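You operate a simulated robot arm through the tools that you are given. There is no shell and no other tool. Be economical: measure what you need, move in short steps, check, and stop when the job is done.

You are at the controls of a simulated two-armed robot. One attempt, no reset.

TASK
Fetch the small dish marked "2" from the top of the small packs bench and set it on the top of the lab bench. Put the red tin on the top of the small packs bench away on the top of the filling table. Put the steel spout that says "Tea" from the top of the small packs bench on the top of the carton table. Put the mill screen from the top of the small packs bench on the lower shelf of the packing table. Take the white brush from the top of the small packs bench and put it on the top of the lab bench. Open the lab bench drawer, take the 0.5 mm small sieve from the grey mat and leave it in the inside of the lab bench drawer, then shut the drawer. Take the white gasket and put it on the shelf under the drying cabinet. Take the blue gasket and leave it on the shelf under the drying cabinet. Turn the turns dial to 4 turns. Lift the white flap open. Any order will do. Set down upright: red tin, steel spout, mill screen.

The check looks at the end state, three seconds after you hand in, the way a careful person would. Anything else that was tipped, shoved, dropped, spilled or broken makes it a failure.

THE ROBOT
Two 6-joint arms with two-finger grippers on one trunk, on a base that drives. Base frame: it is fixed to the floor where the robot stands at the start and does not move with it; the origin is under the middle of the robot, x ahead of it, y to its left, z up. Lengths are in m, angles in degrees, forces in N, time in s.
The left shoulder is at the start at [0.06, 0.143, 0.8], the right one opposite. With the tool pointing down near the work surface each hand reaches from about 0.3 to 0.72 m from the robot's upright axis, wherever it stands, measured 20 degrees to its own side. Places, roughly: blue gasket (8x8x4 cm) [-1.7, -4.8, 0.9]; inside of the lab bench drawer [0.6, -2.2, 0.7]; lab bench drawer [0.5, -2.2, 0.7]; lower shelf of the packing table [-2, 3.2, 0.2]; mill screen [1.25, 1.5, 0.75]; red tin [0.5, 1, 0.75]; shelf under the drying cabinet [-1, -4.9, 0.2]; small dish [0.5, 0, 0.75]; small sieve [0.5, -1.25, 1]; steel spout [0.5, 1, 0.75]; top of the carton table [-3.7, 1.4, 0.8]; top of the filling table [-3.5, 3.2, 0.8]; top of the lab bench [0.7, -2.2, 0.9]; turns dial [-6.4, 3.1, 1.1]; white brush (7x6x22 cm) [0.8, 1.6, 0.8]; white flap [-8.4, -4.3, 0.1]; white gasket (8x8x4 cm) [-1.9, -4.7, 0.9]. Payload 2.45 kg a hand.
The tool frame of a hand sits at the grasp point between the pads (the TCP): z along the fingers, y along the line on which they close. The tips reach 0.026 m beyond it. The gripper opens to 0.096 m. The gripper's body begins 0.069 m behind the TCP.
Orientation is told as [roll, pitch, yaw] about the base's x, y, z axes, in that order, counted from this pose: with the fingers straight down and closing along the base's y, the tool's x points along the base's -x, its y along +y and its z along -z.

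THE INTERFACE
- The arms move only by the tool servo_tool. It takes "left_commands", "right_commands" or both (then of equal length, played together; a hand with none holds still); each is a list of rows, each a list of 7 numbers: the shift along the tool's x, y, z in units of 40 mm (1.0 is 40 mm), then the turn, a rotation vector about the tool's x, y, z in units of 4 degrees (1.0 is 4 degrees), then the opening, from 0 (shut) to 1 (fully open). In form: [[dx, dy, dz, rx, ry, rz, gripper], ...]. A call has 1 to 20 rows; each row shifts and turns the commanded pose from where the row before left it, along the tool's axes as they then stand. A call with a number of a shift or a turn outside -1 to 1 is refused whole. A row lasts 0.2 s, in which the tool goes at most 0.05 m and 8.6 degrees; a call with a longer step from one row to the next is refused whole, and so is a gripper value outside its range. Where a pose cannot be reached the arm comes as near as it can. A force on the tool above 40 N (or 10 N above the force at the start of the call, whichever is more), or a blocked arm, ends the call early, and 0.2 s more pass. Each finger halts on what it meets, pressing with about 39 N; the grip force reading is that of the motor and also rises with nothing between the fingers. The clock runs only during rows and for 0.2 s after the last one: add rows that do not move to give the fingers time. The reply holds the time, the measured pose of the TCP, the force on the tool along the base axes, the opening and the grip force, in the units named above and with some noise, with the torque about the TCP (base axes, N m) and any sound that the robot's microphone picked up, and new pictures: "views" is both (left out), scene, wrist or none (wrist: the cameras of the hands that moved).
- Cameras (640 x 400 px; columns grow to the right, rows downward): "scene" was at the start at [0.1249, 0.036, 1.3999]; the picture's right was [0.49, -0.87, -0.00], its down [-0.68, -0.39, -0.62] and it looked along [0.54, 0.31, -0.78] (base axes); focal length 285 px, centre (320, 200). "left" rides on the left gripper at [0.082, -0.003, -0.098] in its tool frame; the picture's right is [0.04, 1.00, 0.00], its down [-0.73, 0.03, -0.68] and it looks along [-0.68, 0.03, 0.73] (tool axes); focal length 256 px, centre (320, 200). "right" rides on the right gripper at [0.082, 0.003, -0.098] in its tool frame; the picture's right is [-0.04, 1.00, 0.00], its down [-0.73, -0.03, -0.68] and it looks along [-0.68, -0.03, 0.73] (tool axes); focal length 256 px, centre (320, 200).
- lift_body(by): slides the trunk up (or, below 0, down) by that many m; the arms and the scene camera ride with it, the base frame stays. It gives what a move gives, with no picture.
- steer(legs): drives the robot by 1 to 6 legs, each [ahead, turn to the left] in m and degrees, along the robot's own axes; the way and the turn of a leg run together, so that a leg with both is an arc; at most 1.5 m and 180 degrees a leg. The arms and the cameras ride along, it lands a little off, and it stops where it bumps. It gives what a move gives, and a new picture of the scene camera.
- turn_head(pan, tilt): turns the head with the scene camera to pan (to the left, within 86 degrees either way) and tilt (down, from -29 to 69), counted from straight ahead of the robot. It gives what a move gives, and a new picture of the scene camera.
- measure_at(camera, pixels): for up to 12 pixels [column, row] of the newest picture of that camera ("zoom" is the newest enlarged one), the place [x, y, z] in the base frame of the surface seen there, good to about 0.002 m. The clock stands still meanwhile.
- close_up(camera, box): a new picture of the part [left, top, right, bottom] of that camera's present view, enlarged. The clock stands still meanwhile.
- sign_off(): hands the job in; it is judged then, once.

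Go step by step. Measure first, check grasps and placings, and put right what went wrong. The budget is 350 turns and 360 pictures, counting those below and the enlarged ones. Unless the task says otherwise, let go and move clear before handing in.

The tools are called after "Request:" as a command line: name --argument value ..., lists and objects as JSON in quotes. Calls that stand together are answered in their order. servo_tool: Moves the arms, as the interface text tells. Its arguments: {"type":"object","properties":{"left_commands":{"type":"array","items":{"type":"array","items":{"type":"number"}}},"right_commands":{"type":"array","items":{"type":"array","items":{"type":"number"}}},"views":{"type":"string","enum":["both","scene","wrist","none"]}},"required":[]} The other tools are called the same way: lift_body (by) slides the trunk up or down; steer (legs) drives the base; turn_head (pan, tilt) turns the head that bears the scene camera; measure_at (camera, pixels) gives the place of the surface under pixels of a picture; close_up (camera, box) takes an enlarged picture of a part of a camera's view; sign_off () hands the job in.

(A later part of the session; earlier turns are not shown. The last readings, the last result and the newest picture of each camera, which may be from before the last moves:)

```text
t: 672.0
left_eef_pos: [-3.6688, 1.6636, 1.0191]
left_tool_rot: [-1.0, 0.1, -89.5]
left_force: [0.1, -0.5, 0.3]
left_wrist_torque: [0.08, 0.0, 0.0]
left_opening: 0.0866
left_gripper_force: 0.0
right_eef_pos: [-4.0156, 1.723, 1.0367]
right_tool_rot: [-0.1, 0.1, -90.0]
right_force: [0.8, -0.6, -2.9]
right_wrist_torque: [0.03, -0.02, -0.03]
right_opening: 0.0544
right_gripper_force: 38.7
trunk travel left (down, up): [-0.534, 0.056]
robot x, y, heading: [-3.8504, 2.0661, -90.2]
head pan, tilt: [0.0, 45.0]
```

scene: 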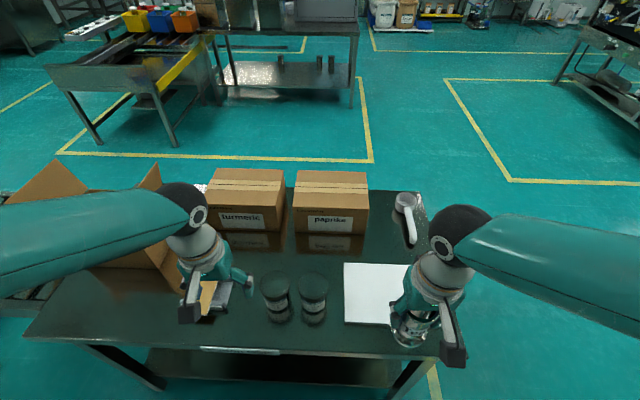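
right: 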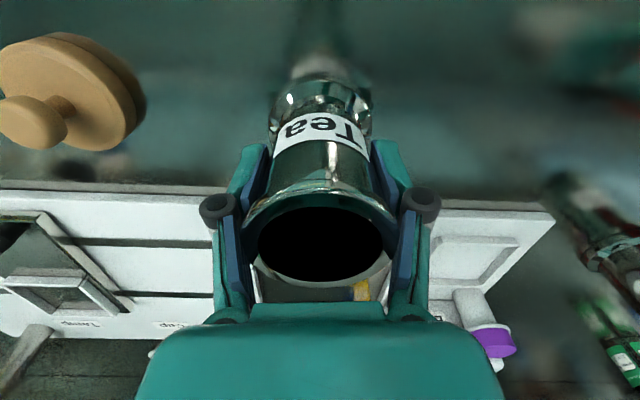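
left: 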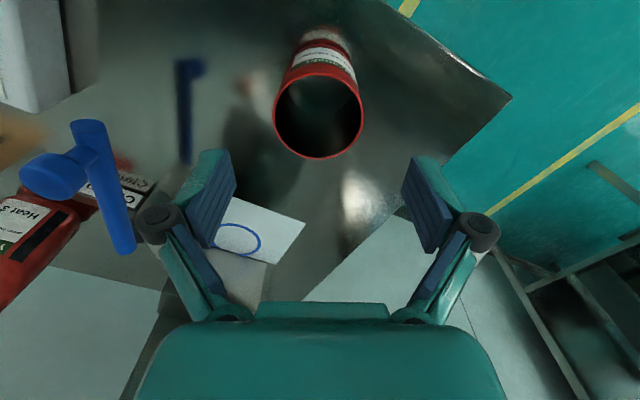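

Request:
servo_tool --right_commands '[[-0.6, 0.4, 0, 0, 0, 0, 0], [-0.85, 0.5, 0, 0, 0, 0, 0], [-0.85, 0.5, 0, 0, 0, 0, 0], [-0.85, 0.5, 0, 0, 0, 0, 0], [-0.85, 0.5, 0, 0, 0, 0, 0], [-0.85, 0.5, 0, 0, 0, 0, 0], [-0.85, 0.5, 0, 0, 0, 0, 0], [-0.85, 0.4, 0, 0, 0, 0, 0], [-0.52, 0.21, 0, 0, 0, 0, 0], [0, 0, 0.6, 0, 0, 0, 0], [0, 0, 0.8, 0, 0, 0, 0], [0, 0, 0.8, 0, 0, 0, 0], [0, 0, 0.8, 0, 0, 0, 0], [0, 0, 0, 0, 0, 0, 0]]' --views "both"

```text
t: 675.0
left_eef_pos: [-3.6711, 1.6654, 1.0203]
left_tool_rot: [-1.0, 0.1, -89.5]
left_force: [1.0, 0.7, 0.0]
left_wrist_torque: [0.01, -0.01, 0.01]
left_opening: 0.0863
left_gripper_force: 0.0
right_eef_pos: [-3.8567, 1.4513, 0.9171]
right_tool_rot: [-0.1, 0.1, -90.0]
right_force: [-0.8, 0.9, -3.2]
right_wrist_torque: [-0.01, -0.04, -0.03]
right_opening: 0.0545
right_gripper_force: 39.1
right hand out of reach, approached as far as the arm can: row 9
trunk travel left (down, up): [-0.534, 0.056]
robot x, y, heading: [-3.8491, 2.0692, -90.3]
head pan, tilt: [0.0, 45.0]
```

scene: 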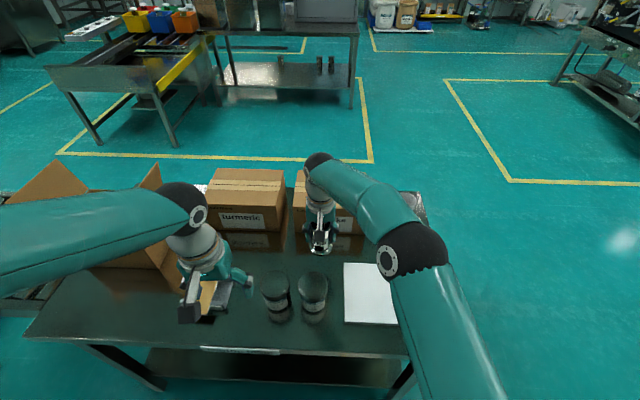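
right: 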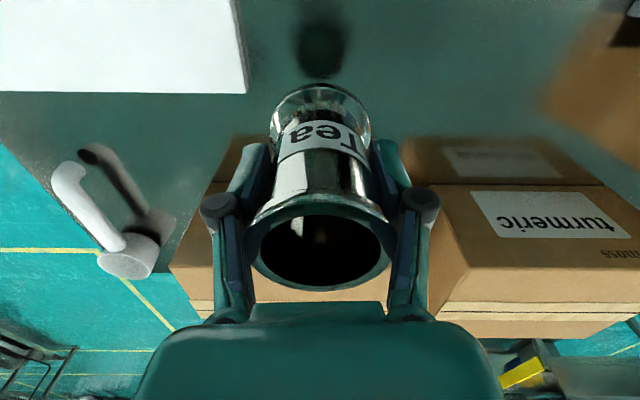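

Over the spot, clear of tray, boxes and jars. Lower slowly.

Request:
servo_tool --right_commands '[[0, 0, 0.6, 0, 0, 0, 0], [0, 0, 0.7, 0, 0, 0, 0], [0, 0, 0.6, 0, 0, 0, 0], [0, 0, 0.4, 0, 0, 0, 0], [0, 0, 0.2, 0, 0, 0, 0], [0, 0, 0.12, 0, 0, 0, 0], [0, 0, 0, 0, 0, 0, 0]]' --views "none"

```text
t: 676.6
left_eef_pos: [-3.6695, 1.6662, 1.0216]
left_tool_rot: [-1.0, 0.0, -89.5]
left_force: [0.3, -0.3, 0.2]
left_wrist_torque: [-0.01, -0.02, -0.01]
left_opening: 0.0861
left_gripper_force: 0.1
right_eef_pos: [-3.8564, 1.4501, 0.8118]
right_tool_rot: [-0.1, -0.3, -90.0]
right_force: [-1.2, -0.7, 8.8]
right_wrist_torque: [0.14, -0.09, 0.08]
right_opening: 0.0544
right_gripper_force: 38.9
trunk travel left (down, up): [-0.534, 0.056]
robot x, y, heading: [-3.8542, 2.0685, -90.5]
head pan, tilt: [0.0, 45.0]
```

Contact (8.8 N). Release and rise straight.

Request:
servo_tool --right_commands '[[0, 0, 0, 0, 0, 0, 0.7], [0, 0, 0, 0, 0, 0, 0.9], [0, 0, 0, 0, 0, 0, 0.9], [0, 0, -0.4, 0, 0, 0, 0.9], [0, 0, -0.7, 0, 0, 0, 0.9], [0, 0, -0.9, 0, 0, 0, 0.9], [0, 0, -0.9, 0, 0, 0, 0.9], [0.3, 0, -0.8, 0, 0, 0, 0.9]]' --views "wrist"

```text
t: 678.4
left_eef_pos: [-3.6701, 1.666, 1.0205]
left_tool_rot: [-1.0, 0.1, -89.4]
left_force: [-1.2, 0.7, -0.4]
left_wrist_torque: [0.0, 0.0, 0.02]
left_opening: 0.0865
left_gripper_force: 0.0
right_eef_pos: [-3.854, 1.4627, 0.9574]
right_tool_rot: [-0.1, 0.0, -90.0]
right_force: [0.1, 0.0, 0.0]
right_wrist_torque: [0.01, -0.01, -0.01]
right_opening: 0.0866
right_gripper_force: 0.1
trunk travel left (down, up): [-0.534, 0.056]
robot x, y, heading: [-3.8522, 2.0683, -90.4]
head pan, tilt: [0.0, 45.0]
```

right: 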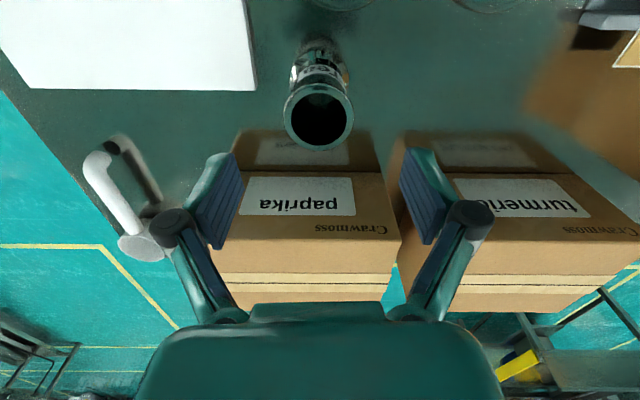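

The spout stands upright on the carton table. Retract and drive back east for the mill screen.

Request:
servo_tool --right_commands '[[0, 0, -0.9, 0, 0, 0, 0.9], [0.3, 0, -0.9, 0, 0, 0, 0.9], [0.9, -0.3, 0, 0, 0, 0, 0.9], [0.9, -0.3, 0, 0, 0, 0, 0.9], [0.9, -0.3, 0, 0, 0, 0, 0.9], [0.9, -0.3, 0, 0, 0, 0, 0.9], [0.9, 0, 0, 0, 0, 0, 0.9]]' --left_commands '[[0, 0, 0, 0, 0, 0, 0.9], [0, 0, 0, 0, 0, 0, 0.9], [0, 0, 0, 0, 0, 0, 0.9], [0, 0, 0, 0, 0, 0, 0.9], [0, 0, 0, 0, 0, 0, 0.9], [0, 0, 0, 0, 0, 0, 0.9], [0, 0, 0, 0, 0, 0, 0.9]]' --views "none"

Request:
steer --legs '[[-0.22, 0], [0, 34], [0, 34]]'

Request:
steer --legs '[[0, 22], [1.45, 0], [1.45, 0], [1.2, 0]]'

```text
t: 680.0
left_eef_pos: [-3.6697, 1.6666, 1.0206]
left_tool_rot: [-0.9, 0.0, -89.5]
left_force: [-1.1, 0.7, 0.2]
left_wrist_torque: [-0.04, 0.01, 0.03]
left_opening: 0.0865
left_gripper_force: 0.0
right_eef_pos: [-3.9044, 1.6542, 1.0314]
right_tool_rot: [-0.1, -0.2, -90.0]
right_force: [0.0, -0.9, 0.3]
right_wrist_torque: [-0.01, 0.0, -0.03]
right_opening: 0.0862
right_gripper_force: 0.0
trunk travel left (down, up): [-0.534, 0.056]
robot x, y, heading: [-3.8518, 2.0675, -90.4]
head pan, tilt: [0.0, 45.0]
```

```text
t: 685.4
left_eef_pos: [-3.4055, 2.3118, 1.0207]
left_tool_rot: [-1.0, 0.1, -20.6]
left_force: [-0.2, -0.3, -0.7]
left_wrist_torque: [0.01, 0.0, 0.02]
left_opening: 0.0864
left_gripper_force: 0.1
right_eef_pos: [-3.4807, 2.0902, 1.0298]
right_tool_rot: [-0.1, 0.0, -21.1]
right_force: [-0.7, -0.2, 0.3]
right_wrist_torque: [0.0, 0.0, -0.01]
right_opening: 0.0864
right_gripper_force: 0.0
trunk travel left (down, up): [-0.534, 0.056]
robot x, y, heading: [-3.861, 2.2475, -21.5]
head pan, tilt: [0.0, 45.0]
```

scene: 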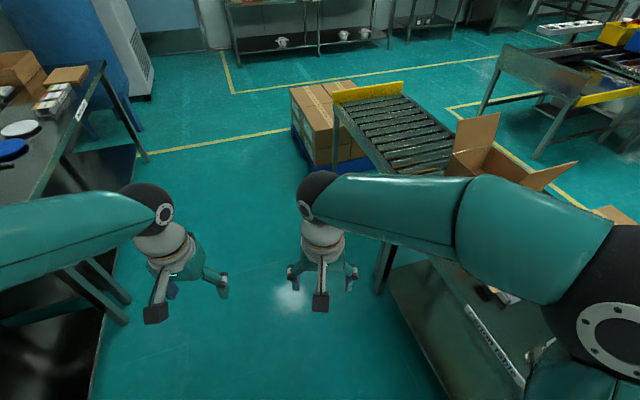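

```text
t: 706.4
left_eef_pos: [0.5876, 2.4257, 1.0214]
left_tool_rot: [-1.0, 0.0, -0.1]
left_force: [0.4, 0.6, 0.5]
left_wrist_torque: [0.03, 0.01, -0.01]
left_opening: 0.0865
left_gripper_force: 0.1
right_eef_pos: [0.5951, 2.1904, 1.0307]
right_tool_rot: [-0.1, 0.0, -0.6]
right_force: [-0.3, -1.1, -0.3]
right_wrist_torque: [0.0, 0.02, 0.02]
right_opening: 0.0865
right_gripper_force: 0.0
trunk travel left (down, up): [-0.534, 0.056]
robot x, y, heading: [0.1838, 2.2001, -1.3]
head pan, tilt: [0.0, 45.0]
```

scene: 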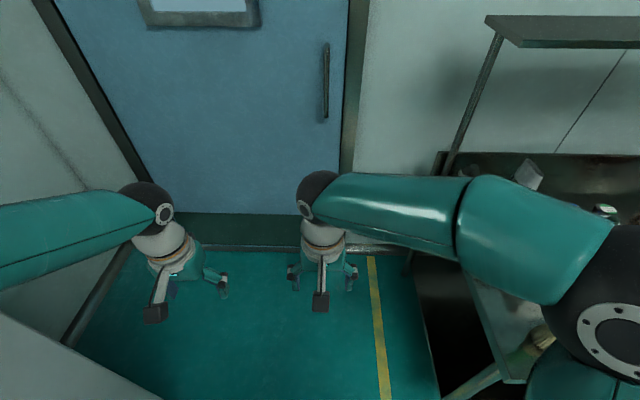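

Request:
steer --legs '[[0.6, 0], [0, -34], [0, -34]]'

Request:
turn_head --pan 15 --tilt 45

```text
t: 713.6
left_eef_pos: [1.1541, 1.8918, 1.0212]
left_tool_rot: [-1.0, 0.1, -68.9]
left_force: [-0.3, -0.9, -0.2]
left_wrist_torque: [0.01, 0.02, -0.01]
left_opening: 0.0863
left_gripper_force: 0.0
right_eef_pos: [0.9373, 1.7988, 1.031]
right_tool_rot: [-0.1, -0.1, -69.4]
right_force: [0.1, -0.5, -0.1]
right_wrist_torque: [-0.02, -0.02, 0.03]
right_opening: 0.0864
right_gripper_force: 0.1
trunk travel left (down, up): [-0.534, 0.056]
robot x, y, heading: [0.8435, 2.2052, -69.7]
head pan, tilt: [0.0, 45.0]
```

scene: 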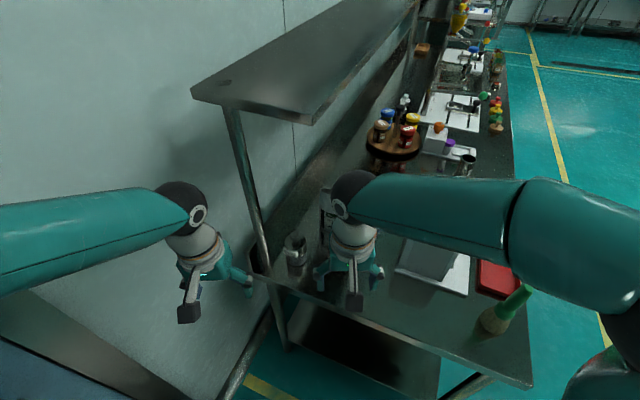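

```text
t: 714.4
left_eef_pos: [1.1547, 1.8919, 1.0217]
left_tool_rot: [-1.0, 0.0, -68.7]
left_force: [0.3, 0.5, -0.6]
left_wrist_torque: [0.01, 0.06, 0.02]
left_opening: 0.0862
left_gripper_force: 0.0
right_eef_pos: [0.9385, 1.7996, 1.0313]
right_tool_rot: [-0.2, 0.0, -69.3]
right_force: [0.2, -0.3, -0.3]
right_wrist_torque: [-0.02, 0.07, 0.03]
right_opening: 0.0863
right_gripper_force: 0.1
trunk travel left (down, up): [-0.534, 0.056]
robot x, y, heading: [0.8391, 2.2023, -69.5]
head pan, tilt: [15.0, 45.0]
```

scene: 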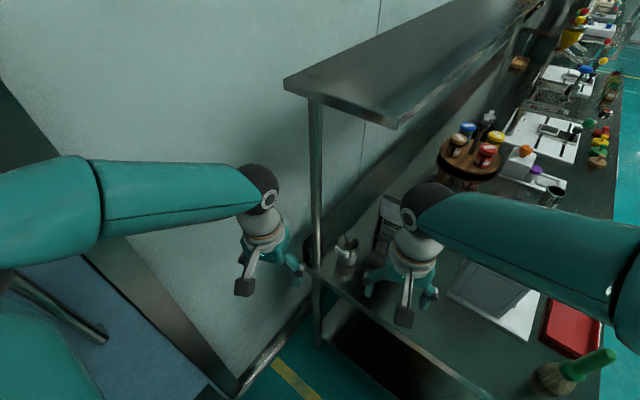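

Request:
close_up --camera "scene" --box '[310, 215, 390, 285]'

Request:
measure_at --camera "scene" --pixels '[[346, 240], [346, 255], [348, 263], [336, 250], [357, 250], [290, 82], [395, 125], [318, 110], [385, 215], [320, 250]]'

```text
5.71 times, centred on (350, 250) of scene
```

zoom: 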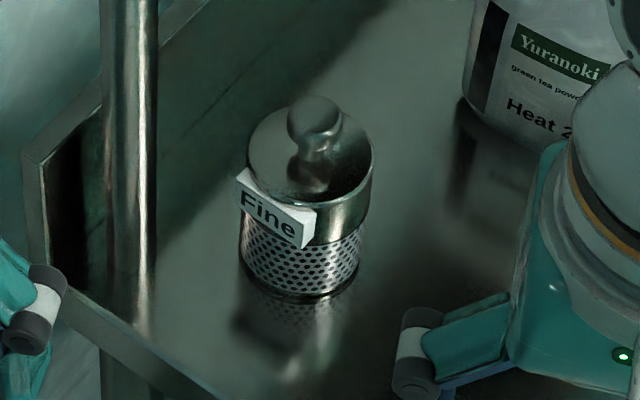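

```text
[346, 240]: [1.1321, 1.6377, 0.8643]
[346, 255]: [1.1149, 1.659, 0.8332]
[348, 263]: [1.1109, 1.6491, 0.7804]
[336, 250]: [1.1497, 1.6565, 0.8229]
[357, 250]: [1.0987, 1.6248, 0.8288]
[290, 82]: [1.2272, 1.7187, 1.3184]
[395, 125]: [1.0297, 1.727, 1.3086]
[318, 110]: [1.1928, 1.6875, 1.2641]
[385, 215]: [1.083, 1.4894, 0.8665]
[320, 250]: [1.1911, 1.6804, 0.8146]
```

The mill screen ("Fine" tag) is centred ≈(1.136,1.628), with a knob at z≈0.864; a shelf overhangs at z≈1.31. Since it must go onto a low shelf, I'll pick it by the knob with the hand pitched 50°. Lower trunk and pitch the left hand.

Request:
lift_body --by -0.1

Request:
servo_tool --left_commands '[[0, 0, 0, 0, -0.96, 0, 0.5], [0, 0, 0, 0, -0.96, 0, 0.5], [0, 0, 0, 0, -0.96, 0, 0.5], [0, 0, 0, 0, -0.96, 0, 0.5], [0, 0, 0, 0, -0.96, 0, 0.5], [0, 0, 0, 0, -0.96, 0, 0.5], [0, 0, 0, 0, -0.96, 0, 0.5], [0, 0, 0, 0, -0.96, 0, 0.5], [0, 0, 0, 0, -0.96, 0, 0.5], [0, 0, 0, 0, -0.96, 0, 0.5], [0, 0, 0, 0, -0.96, 0, 0.5], [0, 0, 0, 0, -0.96, 0, 0.5], [0, 0, 0, 0, -0.96, 0, 0.5], [0, 0, 0, 0, 0, 0, 0.5]]' --right_commands '[[0.5, -0.7, 0, 0, 0, 0, 0.5], [0.5, -0.7, 0, 0, 0, 0, 0.5], [0.5, -0.7, 0, 0, 0, 0, 0.5], [0.5, -0.7, 0, 0, 0, 0, 0.5], [0, 0, 0, 0, 0, 0, 0.5], [0, 0, 0, 0, 0, 0, 0.5], [0, 0, 0, 0, 0, 0, 0.5], [0, 0, 0, 0, 0, 0, 0.5], [0, 0, 0, 0, 0, 0, 0.5], [0, 0, 0, 0, 0, 0, 0.5], [0, 0, 0, 0, 0, 0, 0.5], [0, 0, 0, 0, 0, 0, 0.5], [0, 0, 0, 0, 0, 0, 0.5], [0, 0, 0, 0, 0, 0, 0.5]]' --views "wrist"

```text
t: 715.7
left_eef_pos: [1.1527, 1.8916, 0.9221]
left_tool_rot: [-1.0, 0.1, -68.9]
left_force: [0.5, 0.8, 0.1]
left_wrist_torque: [0.0, 0.01, 0.02]
left_opening: 0.0864
left_gripper_force: 0.0
right_eef_pos: [0.9367, 1.7994, 0.9327]
right_tool_rot: [0.0, 0.0, -69.4]
right_force: [0.5, -0.7, 0.8]
right_wrist_torque: [-0.01, 0.02, 0.01]
right_opening: 0.0867
right_gripper_force: 0.0
trunk travel left (down, up): [-0.434, 0.156]
robot x, y, heading: [0.8418, 2.2028, -69.7]
head pan, tilt: [15.0, 45.0]
```

```text
t: 718.7
left_eef_pos: [1.1641, 1.854, 0.948]
left_tool_rot: [-1.4, -49.8, -67.7]
left_force: [-0.1, -0.6, -0.9]
left_wrist_torque: [-0.03, 0.0, -0.01]
left_opening: 0.0481
left_gripper_force: 0.1
left hand out of reach, approached as far as the arm can: row 10, 11, 12, 13
right_eef_pos: [0.8075, 1.8351, 0.9313]
right_tool_rot: [-0.1, 0.1, -69.4]
right_force: [-0.2, 0.3, 0.5]
right_wrist_torque: [0.01, 0.0, 0.0]
right_opening: 0.048
right_gripper_force: 0.1
trunk travel left (down, up): [-0.434, 0.156]
robot x, y, heading: [0.846, 2.2019, -69.4]
head pan, tilt: [15.0, 45.0]
```

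right: 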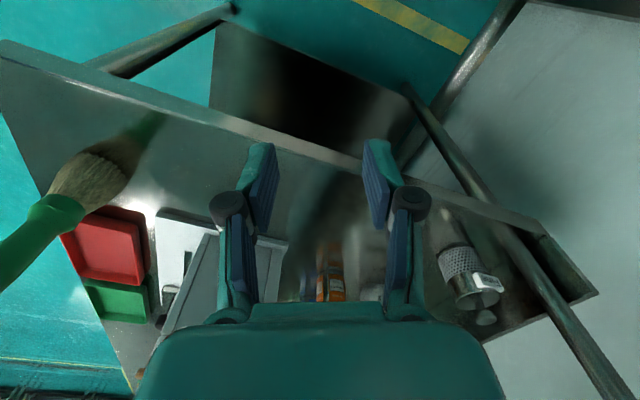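
left: 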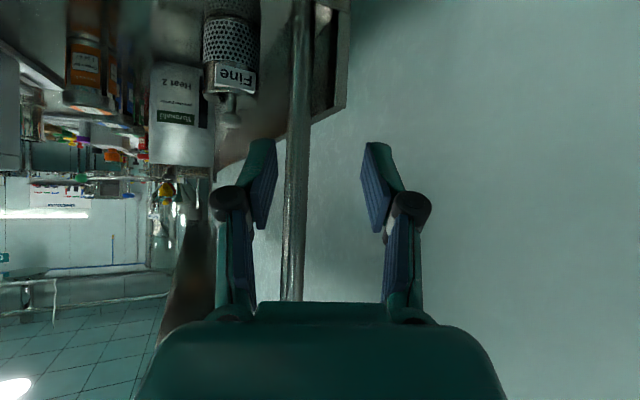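

The post at (300,150) is close to the approach line, so I'll turn the robot 15° left to approach from a freer angle.

Request:
steer --legs '[[0, 15]]'

```text
t: 720.1
left_eef_pos: [1.244, 1.9491, 0.9485]
left_tool_rot: [-1.6, -49.6, -52.5]
left_force: [-0.6, -0.7, 0.1]
left_wrist_torque: [0.01, 0.02, 0.01]
left_opening: 0.0476
left_gripper_force: 0.1
right_eef_pos: [0.9033, 1.8385, 0.9302]
right_tool_rot: [-0.1, 0.0, -54.2]
right_force: [0.9, 0.3, 0.7]
right_wrist_torque: [0.03, -0.01, -0.04]
right_opening: 0.0481
right_gripper_force: 0.0
trunk travel left (down, up): [-0.434, 0.156]
robot x, y, heading: [0.836, 2.1994, -54.4]
head pan, tilt: [15.0, 45.0]
```

scene: 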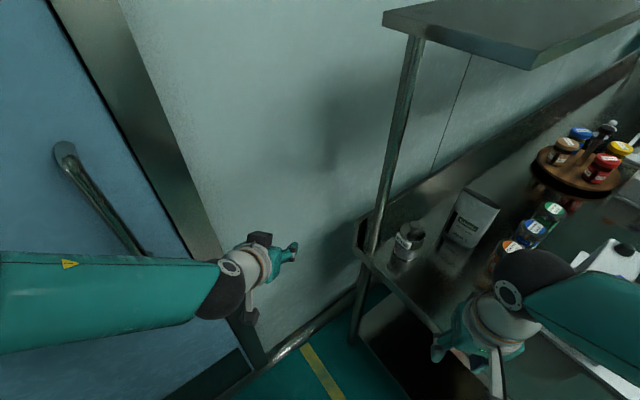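

Request:
servo_tool --right_commands '[[0.6, -0.75, -0.3, 0, 0, 0, 0.5], [0.6, -0.75, -0.3, 0, 0, 0, 0.5], [0.6, -0.75, -0.3, 0, 0, 0, 0.5], [0.6, -0.75, -0.3, 0, 0, 0, 0.5], [0, 0, 0, 0, 0, 0, 0.5], [0, 0, 0, 0, 0, 0, 0.5], [0, 0, 0, 0, 0, 0, 0.5], [0, 0, 0, 0, 0, 0, 0.5], [0, 0, 0, 0, 0, 0, 0.5], [0, 0, 0, 0, 0, 0, 0.5], [0, 0, 0, 0, 0, 0, 0.5], [0, 0, 0, 0, 0, 0, 0.5]]' --left_commands '[[0, 0, 0, 0, 0, 0, 0.5], [0, 0, 0, 0, 0, 0, 0.5], [0, 0, 0, 0, 0, 0, 0.5], [0, -0.875, 0, 0, 0, 0, 0.5], [0, -0.875, 0, 0, 0, 0, 0.5], [0, -0.875, 0, 0, 0, 0, 0.5], [0, -0.875, 0, 0, 0, 0, 0.5], [0, -0.875, 0, 0, 0, 0, 0.5], [0, -0.875, 0, 0, 0, 0, 0.5], [0, -0.875, 0, 0, 0, 0, 0.5], [0, -0.875, 0, 0, 0, 0, 0.5], [0, 0, 0, 0, 0, 0, 0.5]]' --views "wrist"

```text
t: 722.7
left_eef_pos: [1.0241, 1.7857, 0.9597]
left_tool_rot: [-2.7, -49.9, -51.0]
left_force: [-0.1, -0.2, 0.8]
left_wrist_torque: [-0.01, -0.01, 0.04]
left_opening: 0.0477
left_gripper_force: 0.0
right_eef_pos: [0.7509, 1.8468, 0.9827]
right_tool_rot: [-0.2, 0.1, -54.1]
right_force: [-0.3, 0.2, 0.3]
right_wrist_torque: [0.01, -0.02, 0.0]
right_opening: 0.0481
right_gripper_force: 0.0
trunk travel left (down, up): [-0.434, 0.156]
robot x, y, heading: [0.8342, 2.1993, -54.3]
head pan, tilt: [15.0, 45.0]
```

right: 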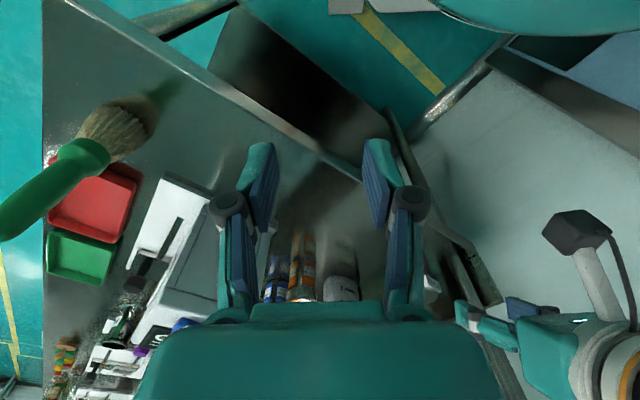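
left: 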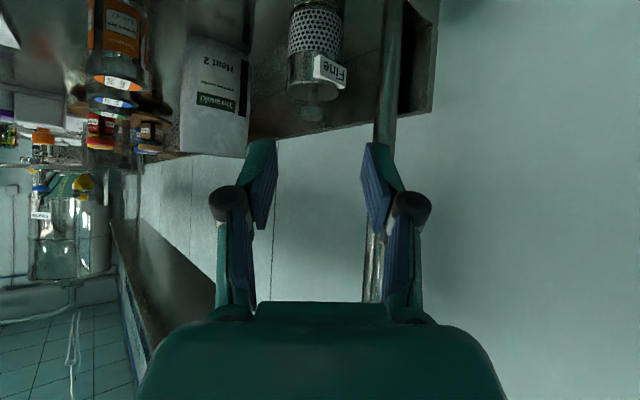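

Request:
close_up --camera "left" --box '[270, 40, 366, 130]'

Request:
measure_at --camera "left" --pixels '[[312, 115], [312, 108], [305, 112], [319, 112], [315, 88], [290, 75], [338, 55], [388, 90]]'

```text
4.44 times, centred on (318, 85) of left
```

zoom: 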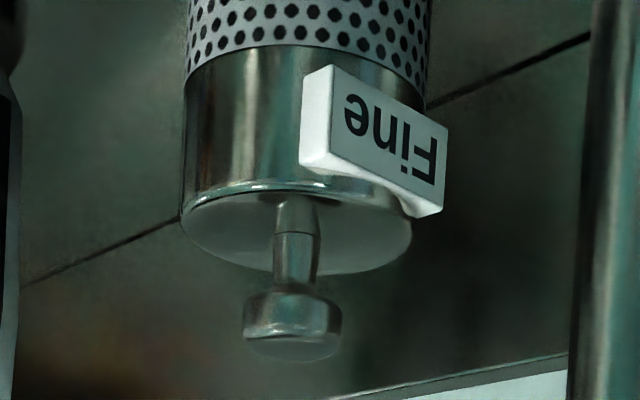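

```text
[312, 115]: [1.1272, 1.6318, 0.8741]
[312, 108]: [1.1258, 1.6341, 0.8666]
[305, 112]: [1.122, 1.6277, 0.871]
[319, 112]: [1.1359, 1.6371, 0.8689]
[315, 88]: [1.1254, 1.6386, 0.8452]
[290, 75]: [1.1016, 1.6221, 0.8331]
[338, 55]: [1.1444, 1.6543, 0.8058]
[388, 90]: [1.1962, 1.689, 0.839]
```

The knob head is at about (1.133,1.624,0.869). Approach to 5 cm before it.

Request:
servo_tool --left_commands '[[-0.35, -0.11, 0.6, 0, 0, 0, 0.5], [-0.35, -0.11, 0.9, 0, 0, 0, 0.5], [-0.35, -0.11, 0.9, 0, 0, 0, 0.5], [-0.34, -0.1, 0.9, 0, 0, 0, 0.5], [0, 0, 0.43, 0, 0, 0, 0.5], [0, 0, 0, 0, 0, 0, 0.5]]' --views "wrist"

```text
t: 724.1
left_eef_pos: [1.0913, 1.6528, 0.9003]
left_tool_rot: [-1.5, -49.6, -52.7]
left_force: [-0.1, -0.5, -0.5]
left_wrist_torque: [0.01, -0.01, -0.01]
left_opening: 0.048
left_gripper_force: 0.1
right_eef_pos: [0.7512, 1.8465, 0.9812]
right_tool_rot: [-0.1, 0.0, -54.2]
right_force: [0.1, 0.4, -0.2]
right_wrist_torque: [0.0, 0.03, 0.01]
right_opening: 0.0479
right_gripper_force: 0.1
trunk travel left (down, up): [-0.434, 0.156]
robot x, y, heading: [0.8332, 2.1997, -54.8]
head pan, tilt: [15.0, 45.0]
```

left: 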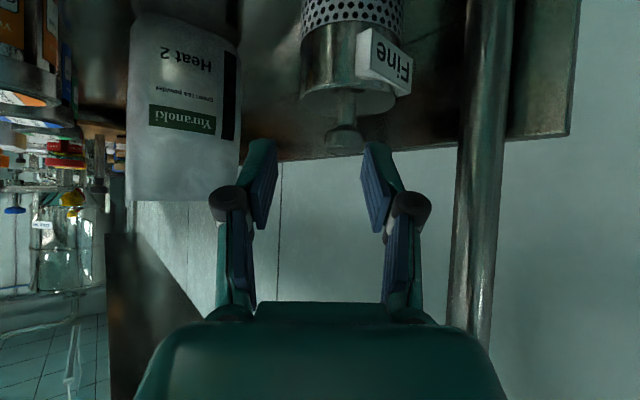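

Shift 1.5 cm toward the post side to centre the knob, then advance and close.

Request:
servo_tool --left_commands '[[0, 0.39, 0, 0, 0, 0, 0.5], [-0.06, 0, 0.4, 0, 0, 0, 0.5], [-0.06, 0, 0.4, 0, 0, 0, 0.5], [-0.05, 0, 0.4, 0, 0, 0, 0.5], [0, 0, 0, 0, 0, 0, 0.5]]' --views "wrist"

```text
t: 725.3
left_eef_pos: [1.1294, 1.6302, 0.8757]
left_tool_rot: [-1.5, -49.7, -52.6]
left_force: [0.4, -0.3, -0.4]
left_wrist_torque: [0.03, 0.02, 0.0]
left_opening: 0.048
left_gripper_force: 0.0
right_eef_pos: [0.7503, 1.8465, 0.9822]
right_tool_rot: [-0.1, 0.0, -54.3]
right_force: [-0.3, -0.1, 0.0]
right_wrist_torque: [0.0, 0.01, 0.01]
right_opening: 0.0479
right_gripper_force: 0.0
trunk travel left (down, up): [-0.434, 0.156]
robot x, y, heading: [0.8355, 2.2023, -54.6]
head pan, tilt: [15.0, 45.0]
```

left: 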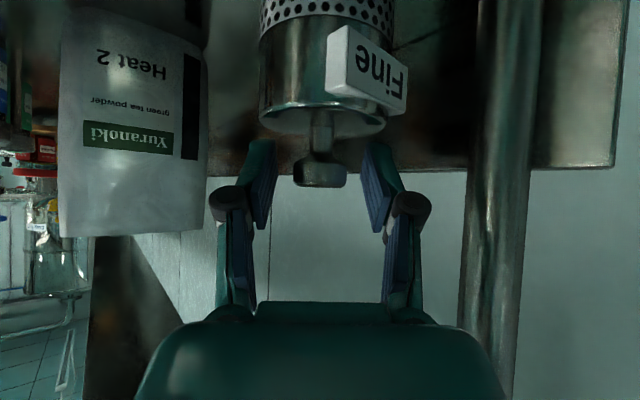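

Knob is centred between the pads. Close and lift slightly.

Request:
servo_tool --left_commands '[[0, 0, 0, 0, 0, 0, 0.2], [0, 0, 0, 0, 0, 0, 0], [0, 0, 0, 0, 0, 0, 0], [0, 0, 0, 0, 0, 0, 0], [-0.08, 0, -0.07, 0, 0, 0, 0], [-0.15, 0, -0.13, 0, 0, 0, 0], [-0.2, 0, -0.17, 0, 0, 0, 0], [0, 0, 0, 0, 0, 0, 0]]' --views "wrist"

```text
t: 727.1
left_eef_pos: [1.1287, 1.6299, 0.8959]
left_tool_rot: [-1.5, -49.5, -52.5]
left_force: [0.1, -0.8, -3.4]
left_wrist_torque: [0.03, 0.01, 0.02]
left_opening: 0.0261
left_gripper_force: 38.9
right_eef_pos: [0.7509, 1.8463, 0.9831]
right_tool_rot: [0.0, -0.1, -54.3]
right_force: [-0.3, -0.2, 0.3]
right_wrist_torque: [0.0, 0.02, 0.02]
right_opening: 0.0481
right_gripper_force: 0.2
trunk travel left (down, up): [-0.434, 0.156]
robot x, y, heading: [0.8315, 2.1998, -54.6]
head pan, tilt: [15.0, 45.0]
```

left: 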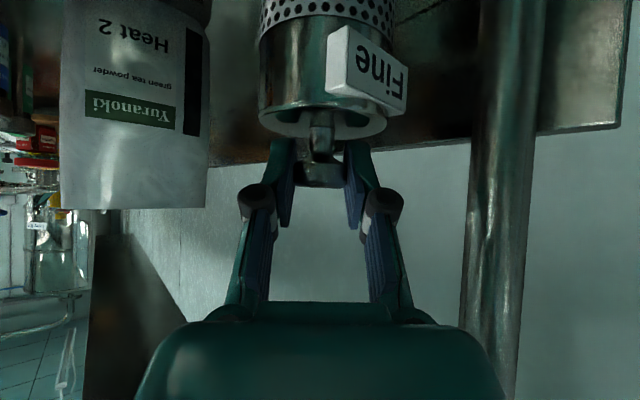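

Held and lifted (weight −3.4 N). Raise further and withdraw along the approach line.

Request:
servo_tool --left_commands '[[-0.4, 0, -0.34, 0, 0, 0, 0], [-0.4, 0, -0.34, 0, 0, 0, 0], [-0.4, 0, -0.34, 0, 0, 0, 0], [0.3, 0, -0.4, 0, 0, 0, 0], [0.5, 0, -0.6, 0, 0, 0, 0], [0.5, 0, -0.6, 0, 0, 0, 0], [0.5, 0, -0.6, 0, 0, 0, 0], [0.5, 0, -0.6, 0, 0, 0, 0], [0.5, 0, -0.6, 0, 0, 0, 0], [0, 0, 0, 0, 0, 0, 0]]' --views "wrist"

```text
t: 729.3
left_eef_pos: [1.0347, 1.7731, 0.9632]
left_tool_rot: [-2.2, -49.5, -51.1]
left_force: [0.4, 0.0, -3.2]
left_wrist_torque: [0.0, -0.02, -0.03]
left_opening: 0.0265
left_gripper_force: 39.2
right_eef_pos: [0.752, 1.846, 0.9823]
right_tool_rot: [-0.1, -0.1, -54.2]
right_force: [0.1, 0.5, 0.7]
right_wrist_torque: [0.01, 0.04, -0.01]
right_opening: 0.0479
right_gripper_force: 0.0
trunk travel left (down, up): [-0.434, 0.156]
robot x, y, heading: [0.8371, 2.1988, -54.8]
head pan, tilt: [15.0, 45.0]
```

left: 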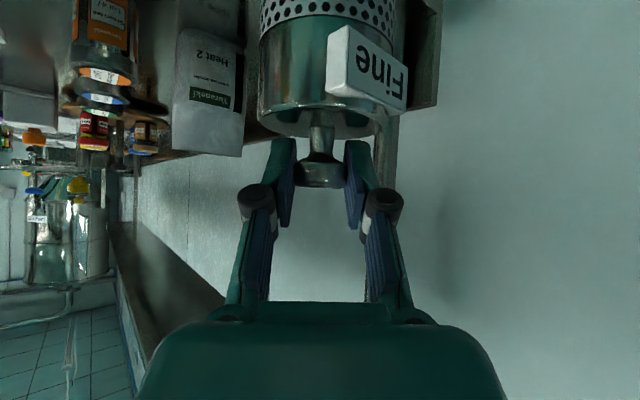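

Now turn away clockwise and drive west to the packing table.

Request:
steer --legs '[[0, -30], [0, -30]]'

Request:
steer --legs '[[0, -30], [0, -30]]'

```text
t: 732.8
left_eef_pos: [0.601, 1.7829, 0.9893]
left_tool_rot: [-7.3, -50.6, -101.5]
left_force: [-0.2, 0.8, -3.1]
left_wrist_torque: [0.03, -0.04, 0.01]
left_opening: 0.026
left_gripper_force: 38.4
right_eef_pos: [0.4938, 2.076, 0.9834]
right_tool_rot: [-0.1, 0.0, -110.8]
right_force: [-0.4, -0.8, -0.5]
right_wrist_torque: [-0.01, 0.0, 0.03]
right_opening: 0.048
right_gripper_force: 0.2
trunk travel left (down, up): [-0.434, 0.156]
robot x, y, heading: [0.8586, 2.194, -111.3]
head pan, tilt: [15.0, 45.0]
stopped in leg 2: the robot was blocked; the commanded pose is now the measured one
```

scene: 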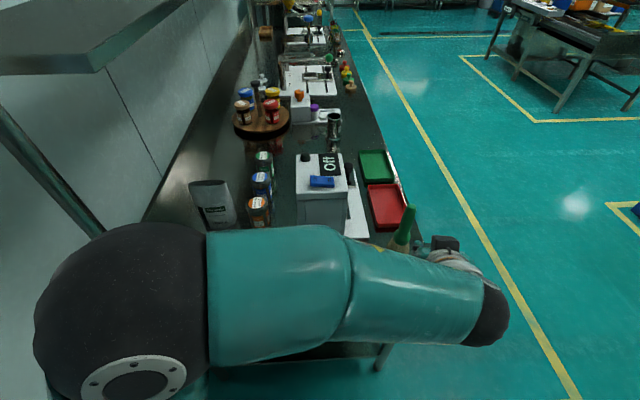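

```text
t: 736.5
left_eef_pos: [0.3632, 2.1804, 1.0172]
left_tool_rot: [-12.4, -51.2, -154.0]
left_force: [0.6, 0.5, -2.7]
left_wrist_torque: [0.02, -0.05, -0.02]
left_opening: 0.0265
left_gripper_force: 39.3
right_eef_pos: [0.5668, 2.4444, 0.9812]
right_tool_rot: [-0.2, 0.1, -169.8]
right_force: [0.1, -0.5, -0.3]
right_wrist_torque: [0.01, 0.0, 0.01]
right_opening: 0.0483
right_gripper_force: 0.1
trunk travel left (down, up): [-0.434, 0.156]
robot x, y, heading: [0.863, 2.1685, -170.3]
head pan, tilt: [15.0, 45.0]
stopped in leg 2: the robot was blocked; the commanded pose is now the measured one
```

scene: 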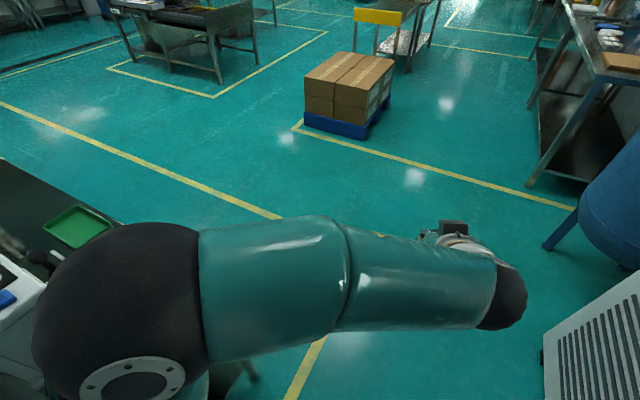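

The left hand sits crossed-over near its limit and drifted a few degrees. I'll move it left to a comfortable place and check the load.

Request:
servo_tool --left_commands '[[0, 0.8, 0, 0, 0, 0, 0], [0, 0.8, 0, 0, 0, 0, 0], [0, 0.8, 0, 0, 0, 0, 0], [0, 0.8, 0, 0, 0, 0, 0], [0, 0.8, 0, 0, 0, 0, 0], [0, 0.8, 0, 0, 0, 0, 0], [0, 0, 0, 0, 0, 0, 0]]' --views "both"

```text
t: 738.1
left_eef_pos: [0.4148, 1.9979, 0.9933]
left_tool_rot: [-12.3, -51.3, -154.3]
left_force: [0.8, 0.0, -3.8]
left_wrist_torque: [-0.02, -0.05, 0.01]
left_opening: 0.0262
left_gripper_force: 38.9
right_eef_pos: [0.5666, 2.4455, 0.9828]
right_tool_rot: [-0.1, 0.1, -169.8]
right_force: [0.2, -0.6, -0.5]
right_wrist_torque: [0.0, -0.01, -0.02]
right_opening: 0.048
right_gripper_force: 0.0
trunk travel left (down, up): [-0.434, 0.156]
robot x, y, heading: [0.8635, 2.1676, -170.3]
head pan, tilt: [15.0, 45.0]
```

scene: 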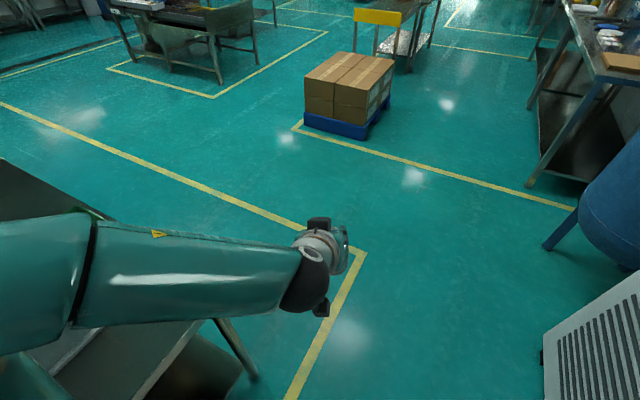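
left: 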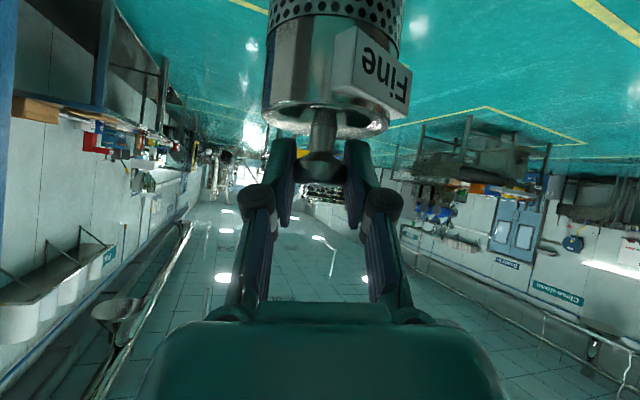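

Load is secure. Level the hand (+9.7° about tool z), then drive west.

Request:
servo_tool --left_commands '[[0, 0, 0, 0, 0, 0.8, 0], [0, 0, 0, 0, 0, 0.8, 0], [0, 0, 0, 0, 0, 0.8, 0], [0, 0, 0, 0, 0, 0, 0]]' --views "none"

Request:
steer --legs '[[0, -10], [1.3, 0], [1.3, 0]]'

Request:
steer --legs '[[0, -30], [0, -30]]'

Request:
steer --legs '[[0, -28]]'

```text
t: 739.1
left_eef_pos: [0.4166, 1.9985, 0.993]
left_tool_rot: [-0.1, -52.5, -169.9]
left_force: [-0.2, 0.5, -3.2]
left_wrist_torque: [0.0, -0.01, 0.0]
left_opening: 0.0263
left_gripper_force: 39.4
right_eef_pos: [0.5664, 2.4451, 0.9832]
right_tool_rot: [-0.2, 0.0, -169.7]
right_force: [-1.0, -0.5, 0.1]
right_wrist_torque: [0.01, -0.01, -0.01]
right_opening: 0.0481
right_gripper_force: 0.0
trunk travel left (down, up): [-0.434, 0.156]
robot x, y, heading: [0.8614, 2.1638, -170.0]
head pan, tilt: [15.0, 45.0]
```

```text
t: 752.7
left_eef_pos: [-2.2028, 2.0856, 0.9916]
left_tool_rot: [-0.1, -52.3, -179.4]
left_force: [-0.5, -0.9, -3.3]
left_wrist_torque: [0.02, -0.05, 0.02]
left_opening: 0.0264
left_gripper_force: 39.1
right_eef_pos: [-1.9824, 2.5012, 0.9834]
right_tool_rot: [-0.1, 0.0, -179.3]
right_force: [0.5, 0.2, 0.6]
right_wrist_torque: [0.02, -0.01, 0.0]
right_opening: 0.0478
right_gripper_force: 0.0
trunk travel left (down, up): [-0.434, 0.156]
robot x, y, heading: [-1.736, 2.175, -179.8]
head pan, tilt: [15.0, 45.0]
```

scene: 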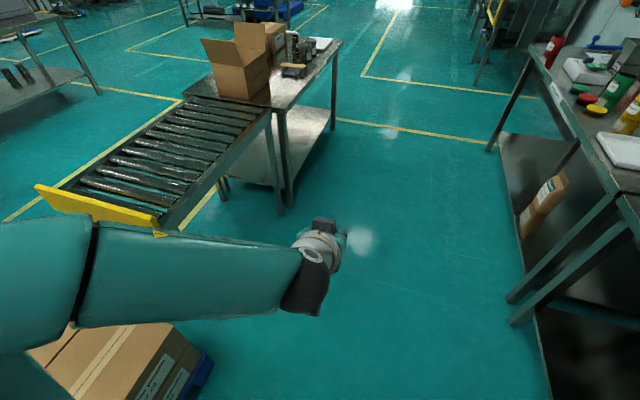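

```text
t: 756.4
left_eef_pos: [-2.049, 2.5356, 0.9929]
left_tool_rot: [0.0, -52.4, 120.6]
left_force: [0.4, 0.4, -4.0]
left_wrist_torque: [-0.01, -0.07, 0.02]
left_opening: 0.0264
left_gripper_force: 39.2
right_eef_pos: [-1.5781, 2.5504, 0.9837]
right_tool_rot: [0.0, 0.0, 120.6]
right_force: [0.5, 0.2, 0.6]
right_wrist_torque: [0.01, -0.01, 0.04]
right_opening: 0.0482
right_gripper_force: 0.0
trunk travel left (down, up): [-0.434, 0.156]
robot x, y, heading: [-1.7582, 2.1661, 120.3]
head pan, tilt: [15.0, 45.0]
```

scene: 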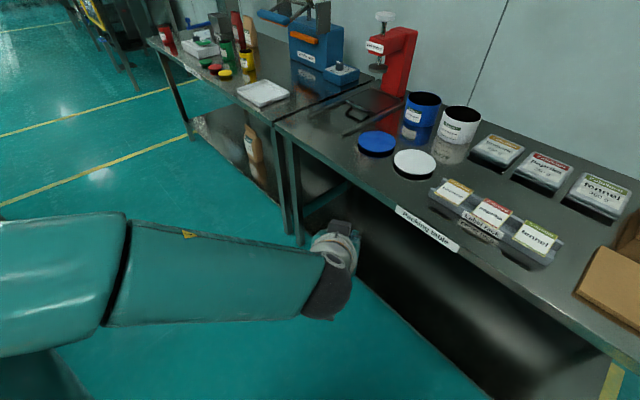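

```text
t: 758.4
left_eef_pos: [-1.835, 2.6313, 0.9915]
left_tool_rot: [-0.1, -52.4, 92.0]
left_force: [-0.2, 0.3, -3.6]
left_wrist_torque: [-0.02, -0.08, 0.02]
left_opening: 0.0263
left_gripper_force: 38.9
right_eef_pos: [-1.4141, 2.4181, 0.9834]
right_tool_rot: [-0.1, 0.0, 91.9]
right_force: [-0.1, 0.2, -0.4]
right_wrist_torque: [-0.01, -0.03, 0.01]
right_opening: 0.0479
right_gripper_force: 0.1
trunk travel left (down, up): [-0.434, 0.156]
robot x, y, heading: [-1.7712, 2.1628, 91.5]
head pan, tilt: [15.0, 45.0]
```

scene: 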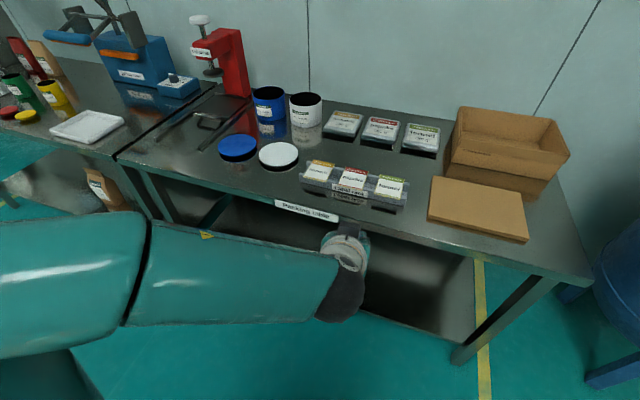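

I'm facing the packing table. Lower the trunk to look at its lower shelf.

Request:
lift_body --by -0.4

Request:
turn_head --pan 0 --tilt 40

```text
t: 762.2
left_eef_pos: [-1.8364, 2.6305, 0.5927]
left_tool_rot: [-0.1, -52.4, 92.1]
left_force: [-0.1, 0.3, -4.1]
left_wrist_torque: [-0.04, -0.05, 0.02]
left_opening: 0.0258
left_gripper_force: 38.9
right_eef_pos: [-1.4152, 2.4184, 0.5849]
right_tool_rot: [-0.1, 0.0, 92.1]
right_force: [-0.9, 0.8, -0.2]
right_wrist_torque: [0.0, 0.02, 0.02]
right_opening: 0.0481
right_gripper_force: 0.0
trunk travel left (down, up): [-0.034, 0.556]
robot x, y, heading: [-1.7684, 2.1629, 91.8]
head pan, tilt: [15.0, 45.0]
```

```text
t: 763.0
left_eef_pos: [-1.8344, 2.631, 0.5926]
left_tool_rot: [-0.2, -52.4, 92.0]
left_force: [0.3, -0.2, -2.2]
left_wrist_torque: [-0.06, 0.0, -0.02]
left_opening: 0.0257
left_gripper_force: 39.3
right_eef_pos: [-1.4142, 2.4184, 0.5853]
right_tool_rot: [-0.1, 0.0, 92.0]
right_force: [-0.3, -0.9, -1.2]
right_wrist_torque: [0.0, 0.02, -0.04]
right_opening: 0.048
right_gripper_force: 0.0
trunk travel left (down, up): [-0.034, 0.556]
robot x, y, heading: [-1.7736, 2.1679, 91.8]
head pan, tilt: [0.0, 40.0]
```

scene: 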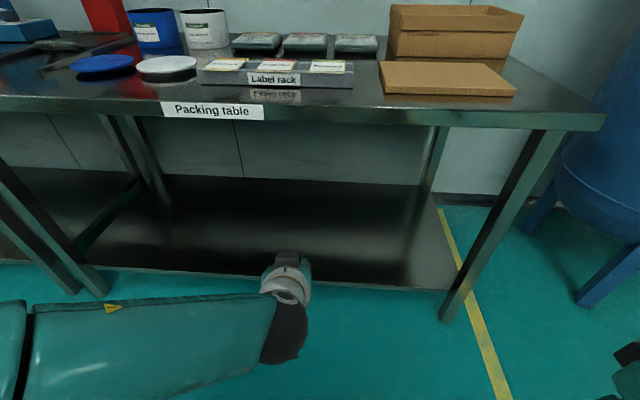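

Request:
measure_at --camera "scene" --pixels '[[200, 260], [240, 255], [340, 270], [230, 220], [340, 230], [280, 200], [430, 285], [210, 120], [390, 275], [150, 262]]'

```text
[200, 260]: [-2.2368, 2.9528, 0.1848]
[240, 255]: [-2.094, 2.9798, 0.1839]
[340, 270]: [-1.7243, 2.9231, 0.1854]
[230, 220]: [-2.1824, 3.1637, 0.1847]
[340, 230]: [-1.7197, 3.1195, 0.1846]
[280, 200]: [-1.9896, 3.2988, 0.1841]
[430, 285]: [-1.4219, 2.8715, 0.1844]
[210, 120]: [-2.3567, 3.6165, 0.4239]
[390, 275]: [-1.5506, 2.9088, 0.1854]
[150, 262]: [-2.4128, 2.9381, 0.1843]
```

Shelf z≈0.185, front edge y≈2.9, empty. I'll drive 0.22 closer, restore the pick-up pitch, then lower the screen to about (−1.84,3.0).

Request:
steer --legs '[[0.22, 0]]'

Request:
servo_tool --left_commands '[[0, 0, 0, 0, 0.7, 0, 0], [0, 0, 0, 0, 0, 0, 0]]' --views "wrist"

```text
t: 764.6
left_eef_pos: [-1.8465, 2.8408, 0.5928]
left_tool_rot: [0.0, -52.4, 92.3]
left_force: [0.0, 0.0, -3.4]
left_wrist_torque: [-0.04, -0.06, 0.0]
left_opening: 0.0262
left_gripper_force: 38.6
right_eef_pos: [-1.4229, 2.6308, 0.5845]
right_tool_rot: [-0.1, 0.1, 92.3]
right_force: [-0.2, 0.6, 0.1]
right_wrist_torque: [0.03, -0.02, -0.01]
right_opening: 0.0484
right_gripper_force: 0.1
trunk travel left (down, up): [-0.034, 0.556]
robot x, y, heading: [-1.7782, 2.3739, 92.2]
head pan, tilt: [0.0, 40.0]
```

scene: 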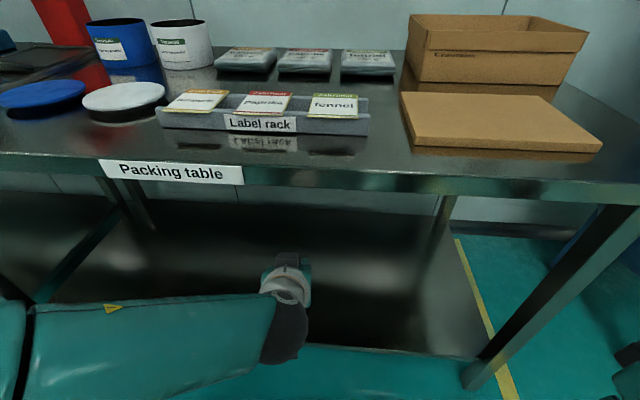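

```text
t: 765.2
left_eef_pos: [-1.847, 2.8401, 0.5933]
left_tool_rot: [-0.1, -49.5, 92.4]
left_force: [0.8, 0.4, -3.8]
left_wrist_torque: [-0.03, 0.01, 0.04]
left_opening: 0.026
left_gripper_force: 38.9
right_eef_pos: [-1.4238, 2.6309, 0.585]
right_tool_rot: [0.0, 0.0, 92.4]
right_force: [0.1, 0.1, 1.0]
right_wrist_torque: [0.03, 0.01, 0.0]
right_opening: 0.048
right_gripper_force: 0.1
trunk travel left (down, up): [-0.034, 0.556]
robot x, y, heading: [-1.7806, 2.372, 92.1]
head pan, tilt: [0.0, 40.0]
```

left: 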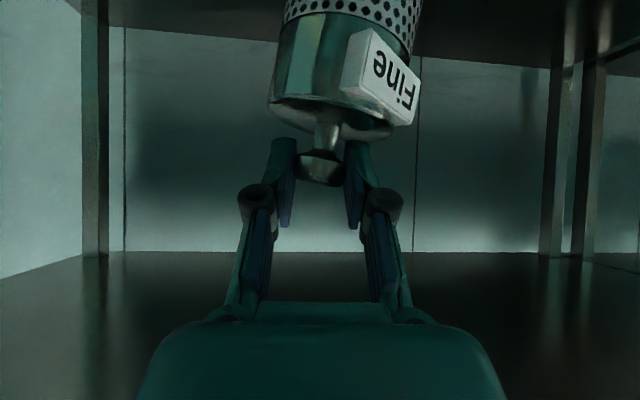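

The screen now sits tilted in the grip (plate edge slopes from (275,105) to (390,130)). Measure its world tilt.

Request:
close_up --camera "left" --box '[250, 0, 442, 190]'

Request:
measure_at --camera "left" --pixels '[[272, 104], [330, 128], [300, 118], [388, 132], [320, 110], [316, 160], [322, 172], [290, 40], [400, 50]]'

```text
2.11 times, centred on (346, 95) of left
```

zoom: 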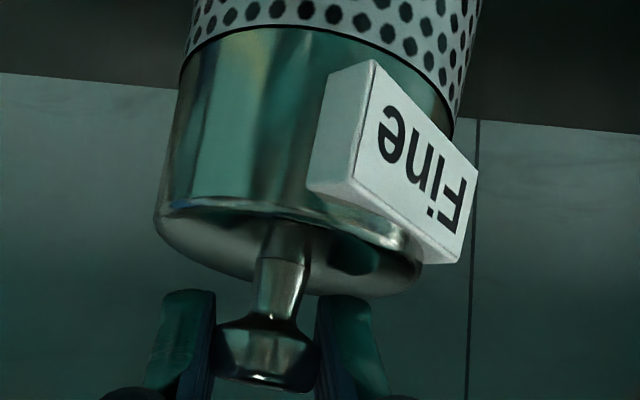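

```text
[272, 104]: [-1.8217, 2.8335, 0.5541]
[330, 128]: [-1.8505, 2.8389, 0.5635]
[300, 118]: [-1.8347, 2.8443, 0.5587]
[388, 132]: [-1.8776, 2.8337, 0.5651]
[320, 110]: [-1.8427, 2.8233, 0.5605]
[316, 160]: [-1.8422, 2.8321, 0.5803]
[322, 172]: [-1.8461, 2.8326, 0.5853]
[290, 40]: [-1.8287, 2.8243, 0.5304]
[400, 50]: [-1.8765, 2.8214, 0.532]
```

It tilts 11° about the forward axis. Rotate the hand to make the screen vertical again.

Request:
servo_tool --left_commands '[[0, 0, 0, 0.9, 0, -1, 0], [0, 0, 0, 0.9, 0, -1, 0], [0, 0, 0, 0, 0, 0, 0]]' --views "wrist"

Request:
measure_at --camera "left" --pixels '[[270, 107], [388, 125], [330, 125], [268, 60], [395, 60], [330, 60], [330, 100]]'

```text
t: 766.0
left_eef_pos: [-1.8459, 2.84, 0.5934]
left_tool_rot: [-16.5, -48.4, 104.4]
left_force: [0.6, 0.2, -3.4]
left_wrist_torque: [-0.05, -0.02, 0.03]
left_opening: 0.0264
left_gripper_force: 39.0
right_eef_pos: [-1.4246, 2.6313, 0.5864]
right_tool_rot: [-0.2, 0.0, 92.4]
right_force: [-0.3, -0.4, 0.4]
right_wrist_torque: [-0.01, -0.03, 0.01]
right_opening: 0.0479
right_gripper_force: 0.1
trunk travel left (down, up): [-0.034, 0.556]
robot x, y, heading: [-1.7804, 2.3776, 92.2]
head pan, tilt: [0.0, 40.0]
```

left: 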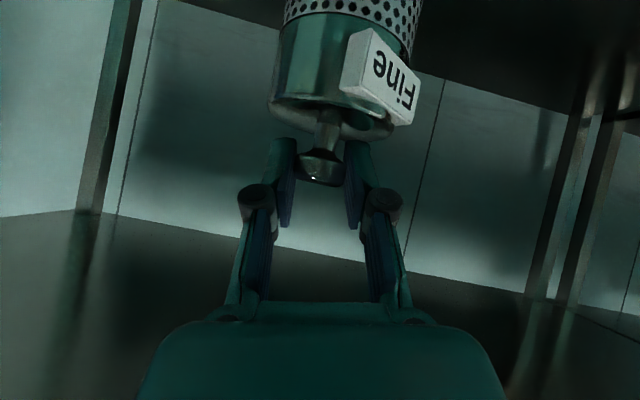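

```text
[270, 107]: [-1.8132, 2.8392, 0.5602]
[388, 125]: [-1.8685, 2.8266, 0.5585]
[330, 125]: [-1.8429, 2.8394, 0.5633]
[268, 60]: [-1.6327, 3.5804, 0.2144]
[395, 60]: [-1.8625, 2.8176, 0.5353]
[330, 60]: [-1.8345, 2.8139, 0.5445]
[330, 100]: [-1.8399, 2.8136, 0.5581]
```

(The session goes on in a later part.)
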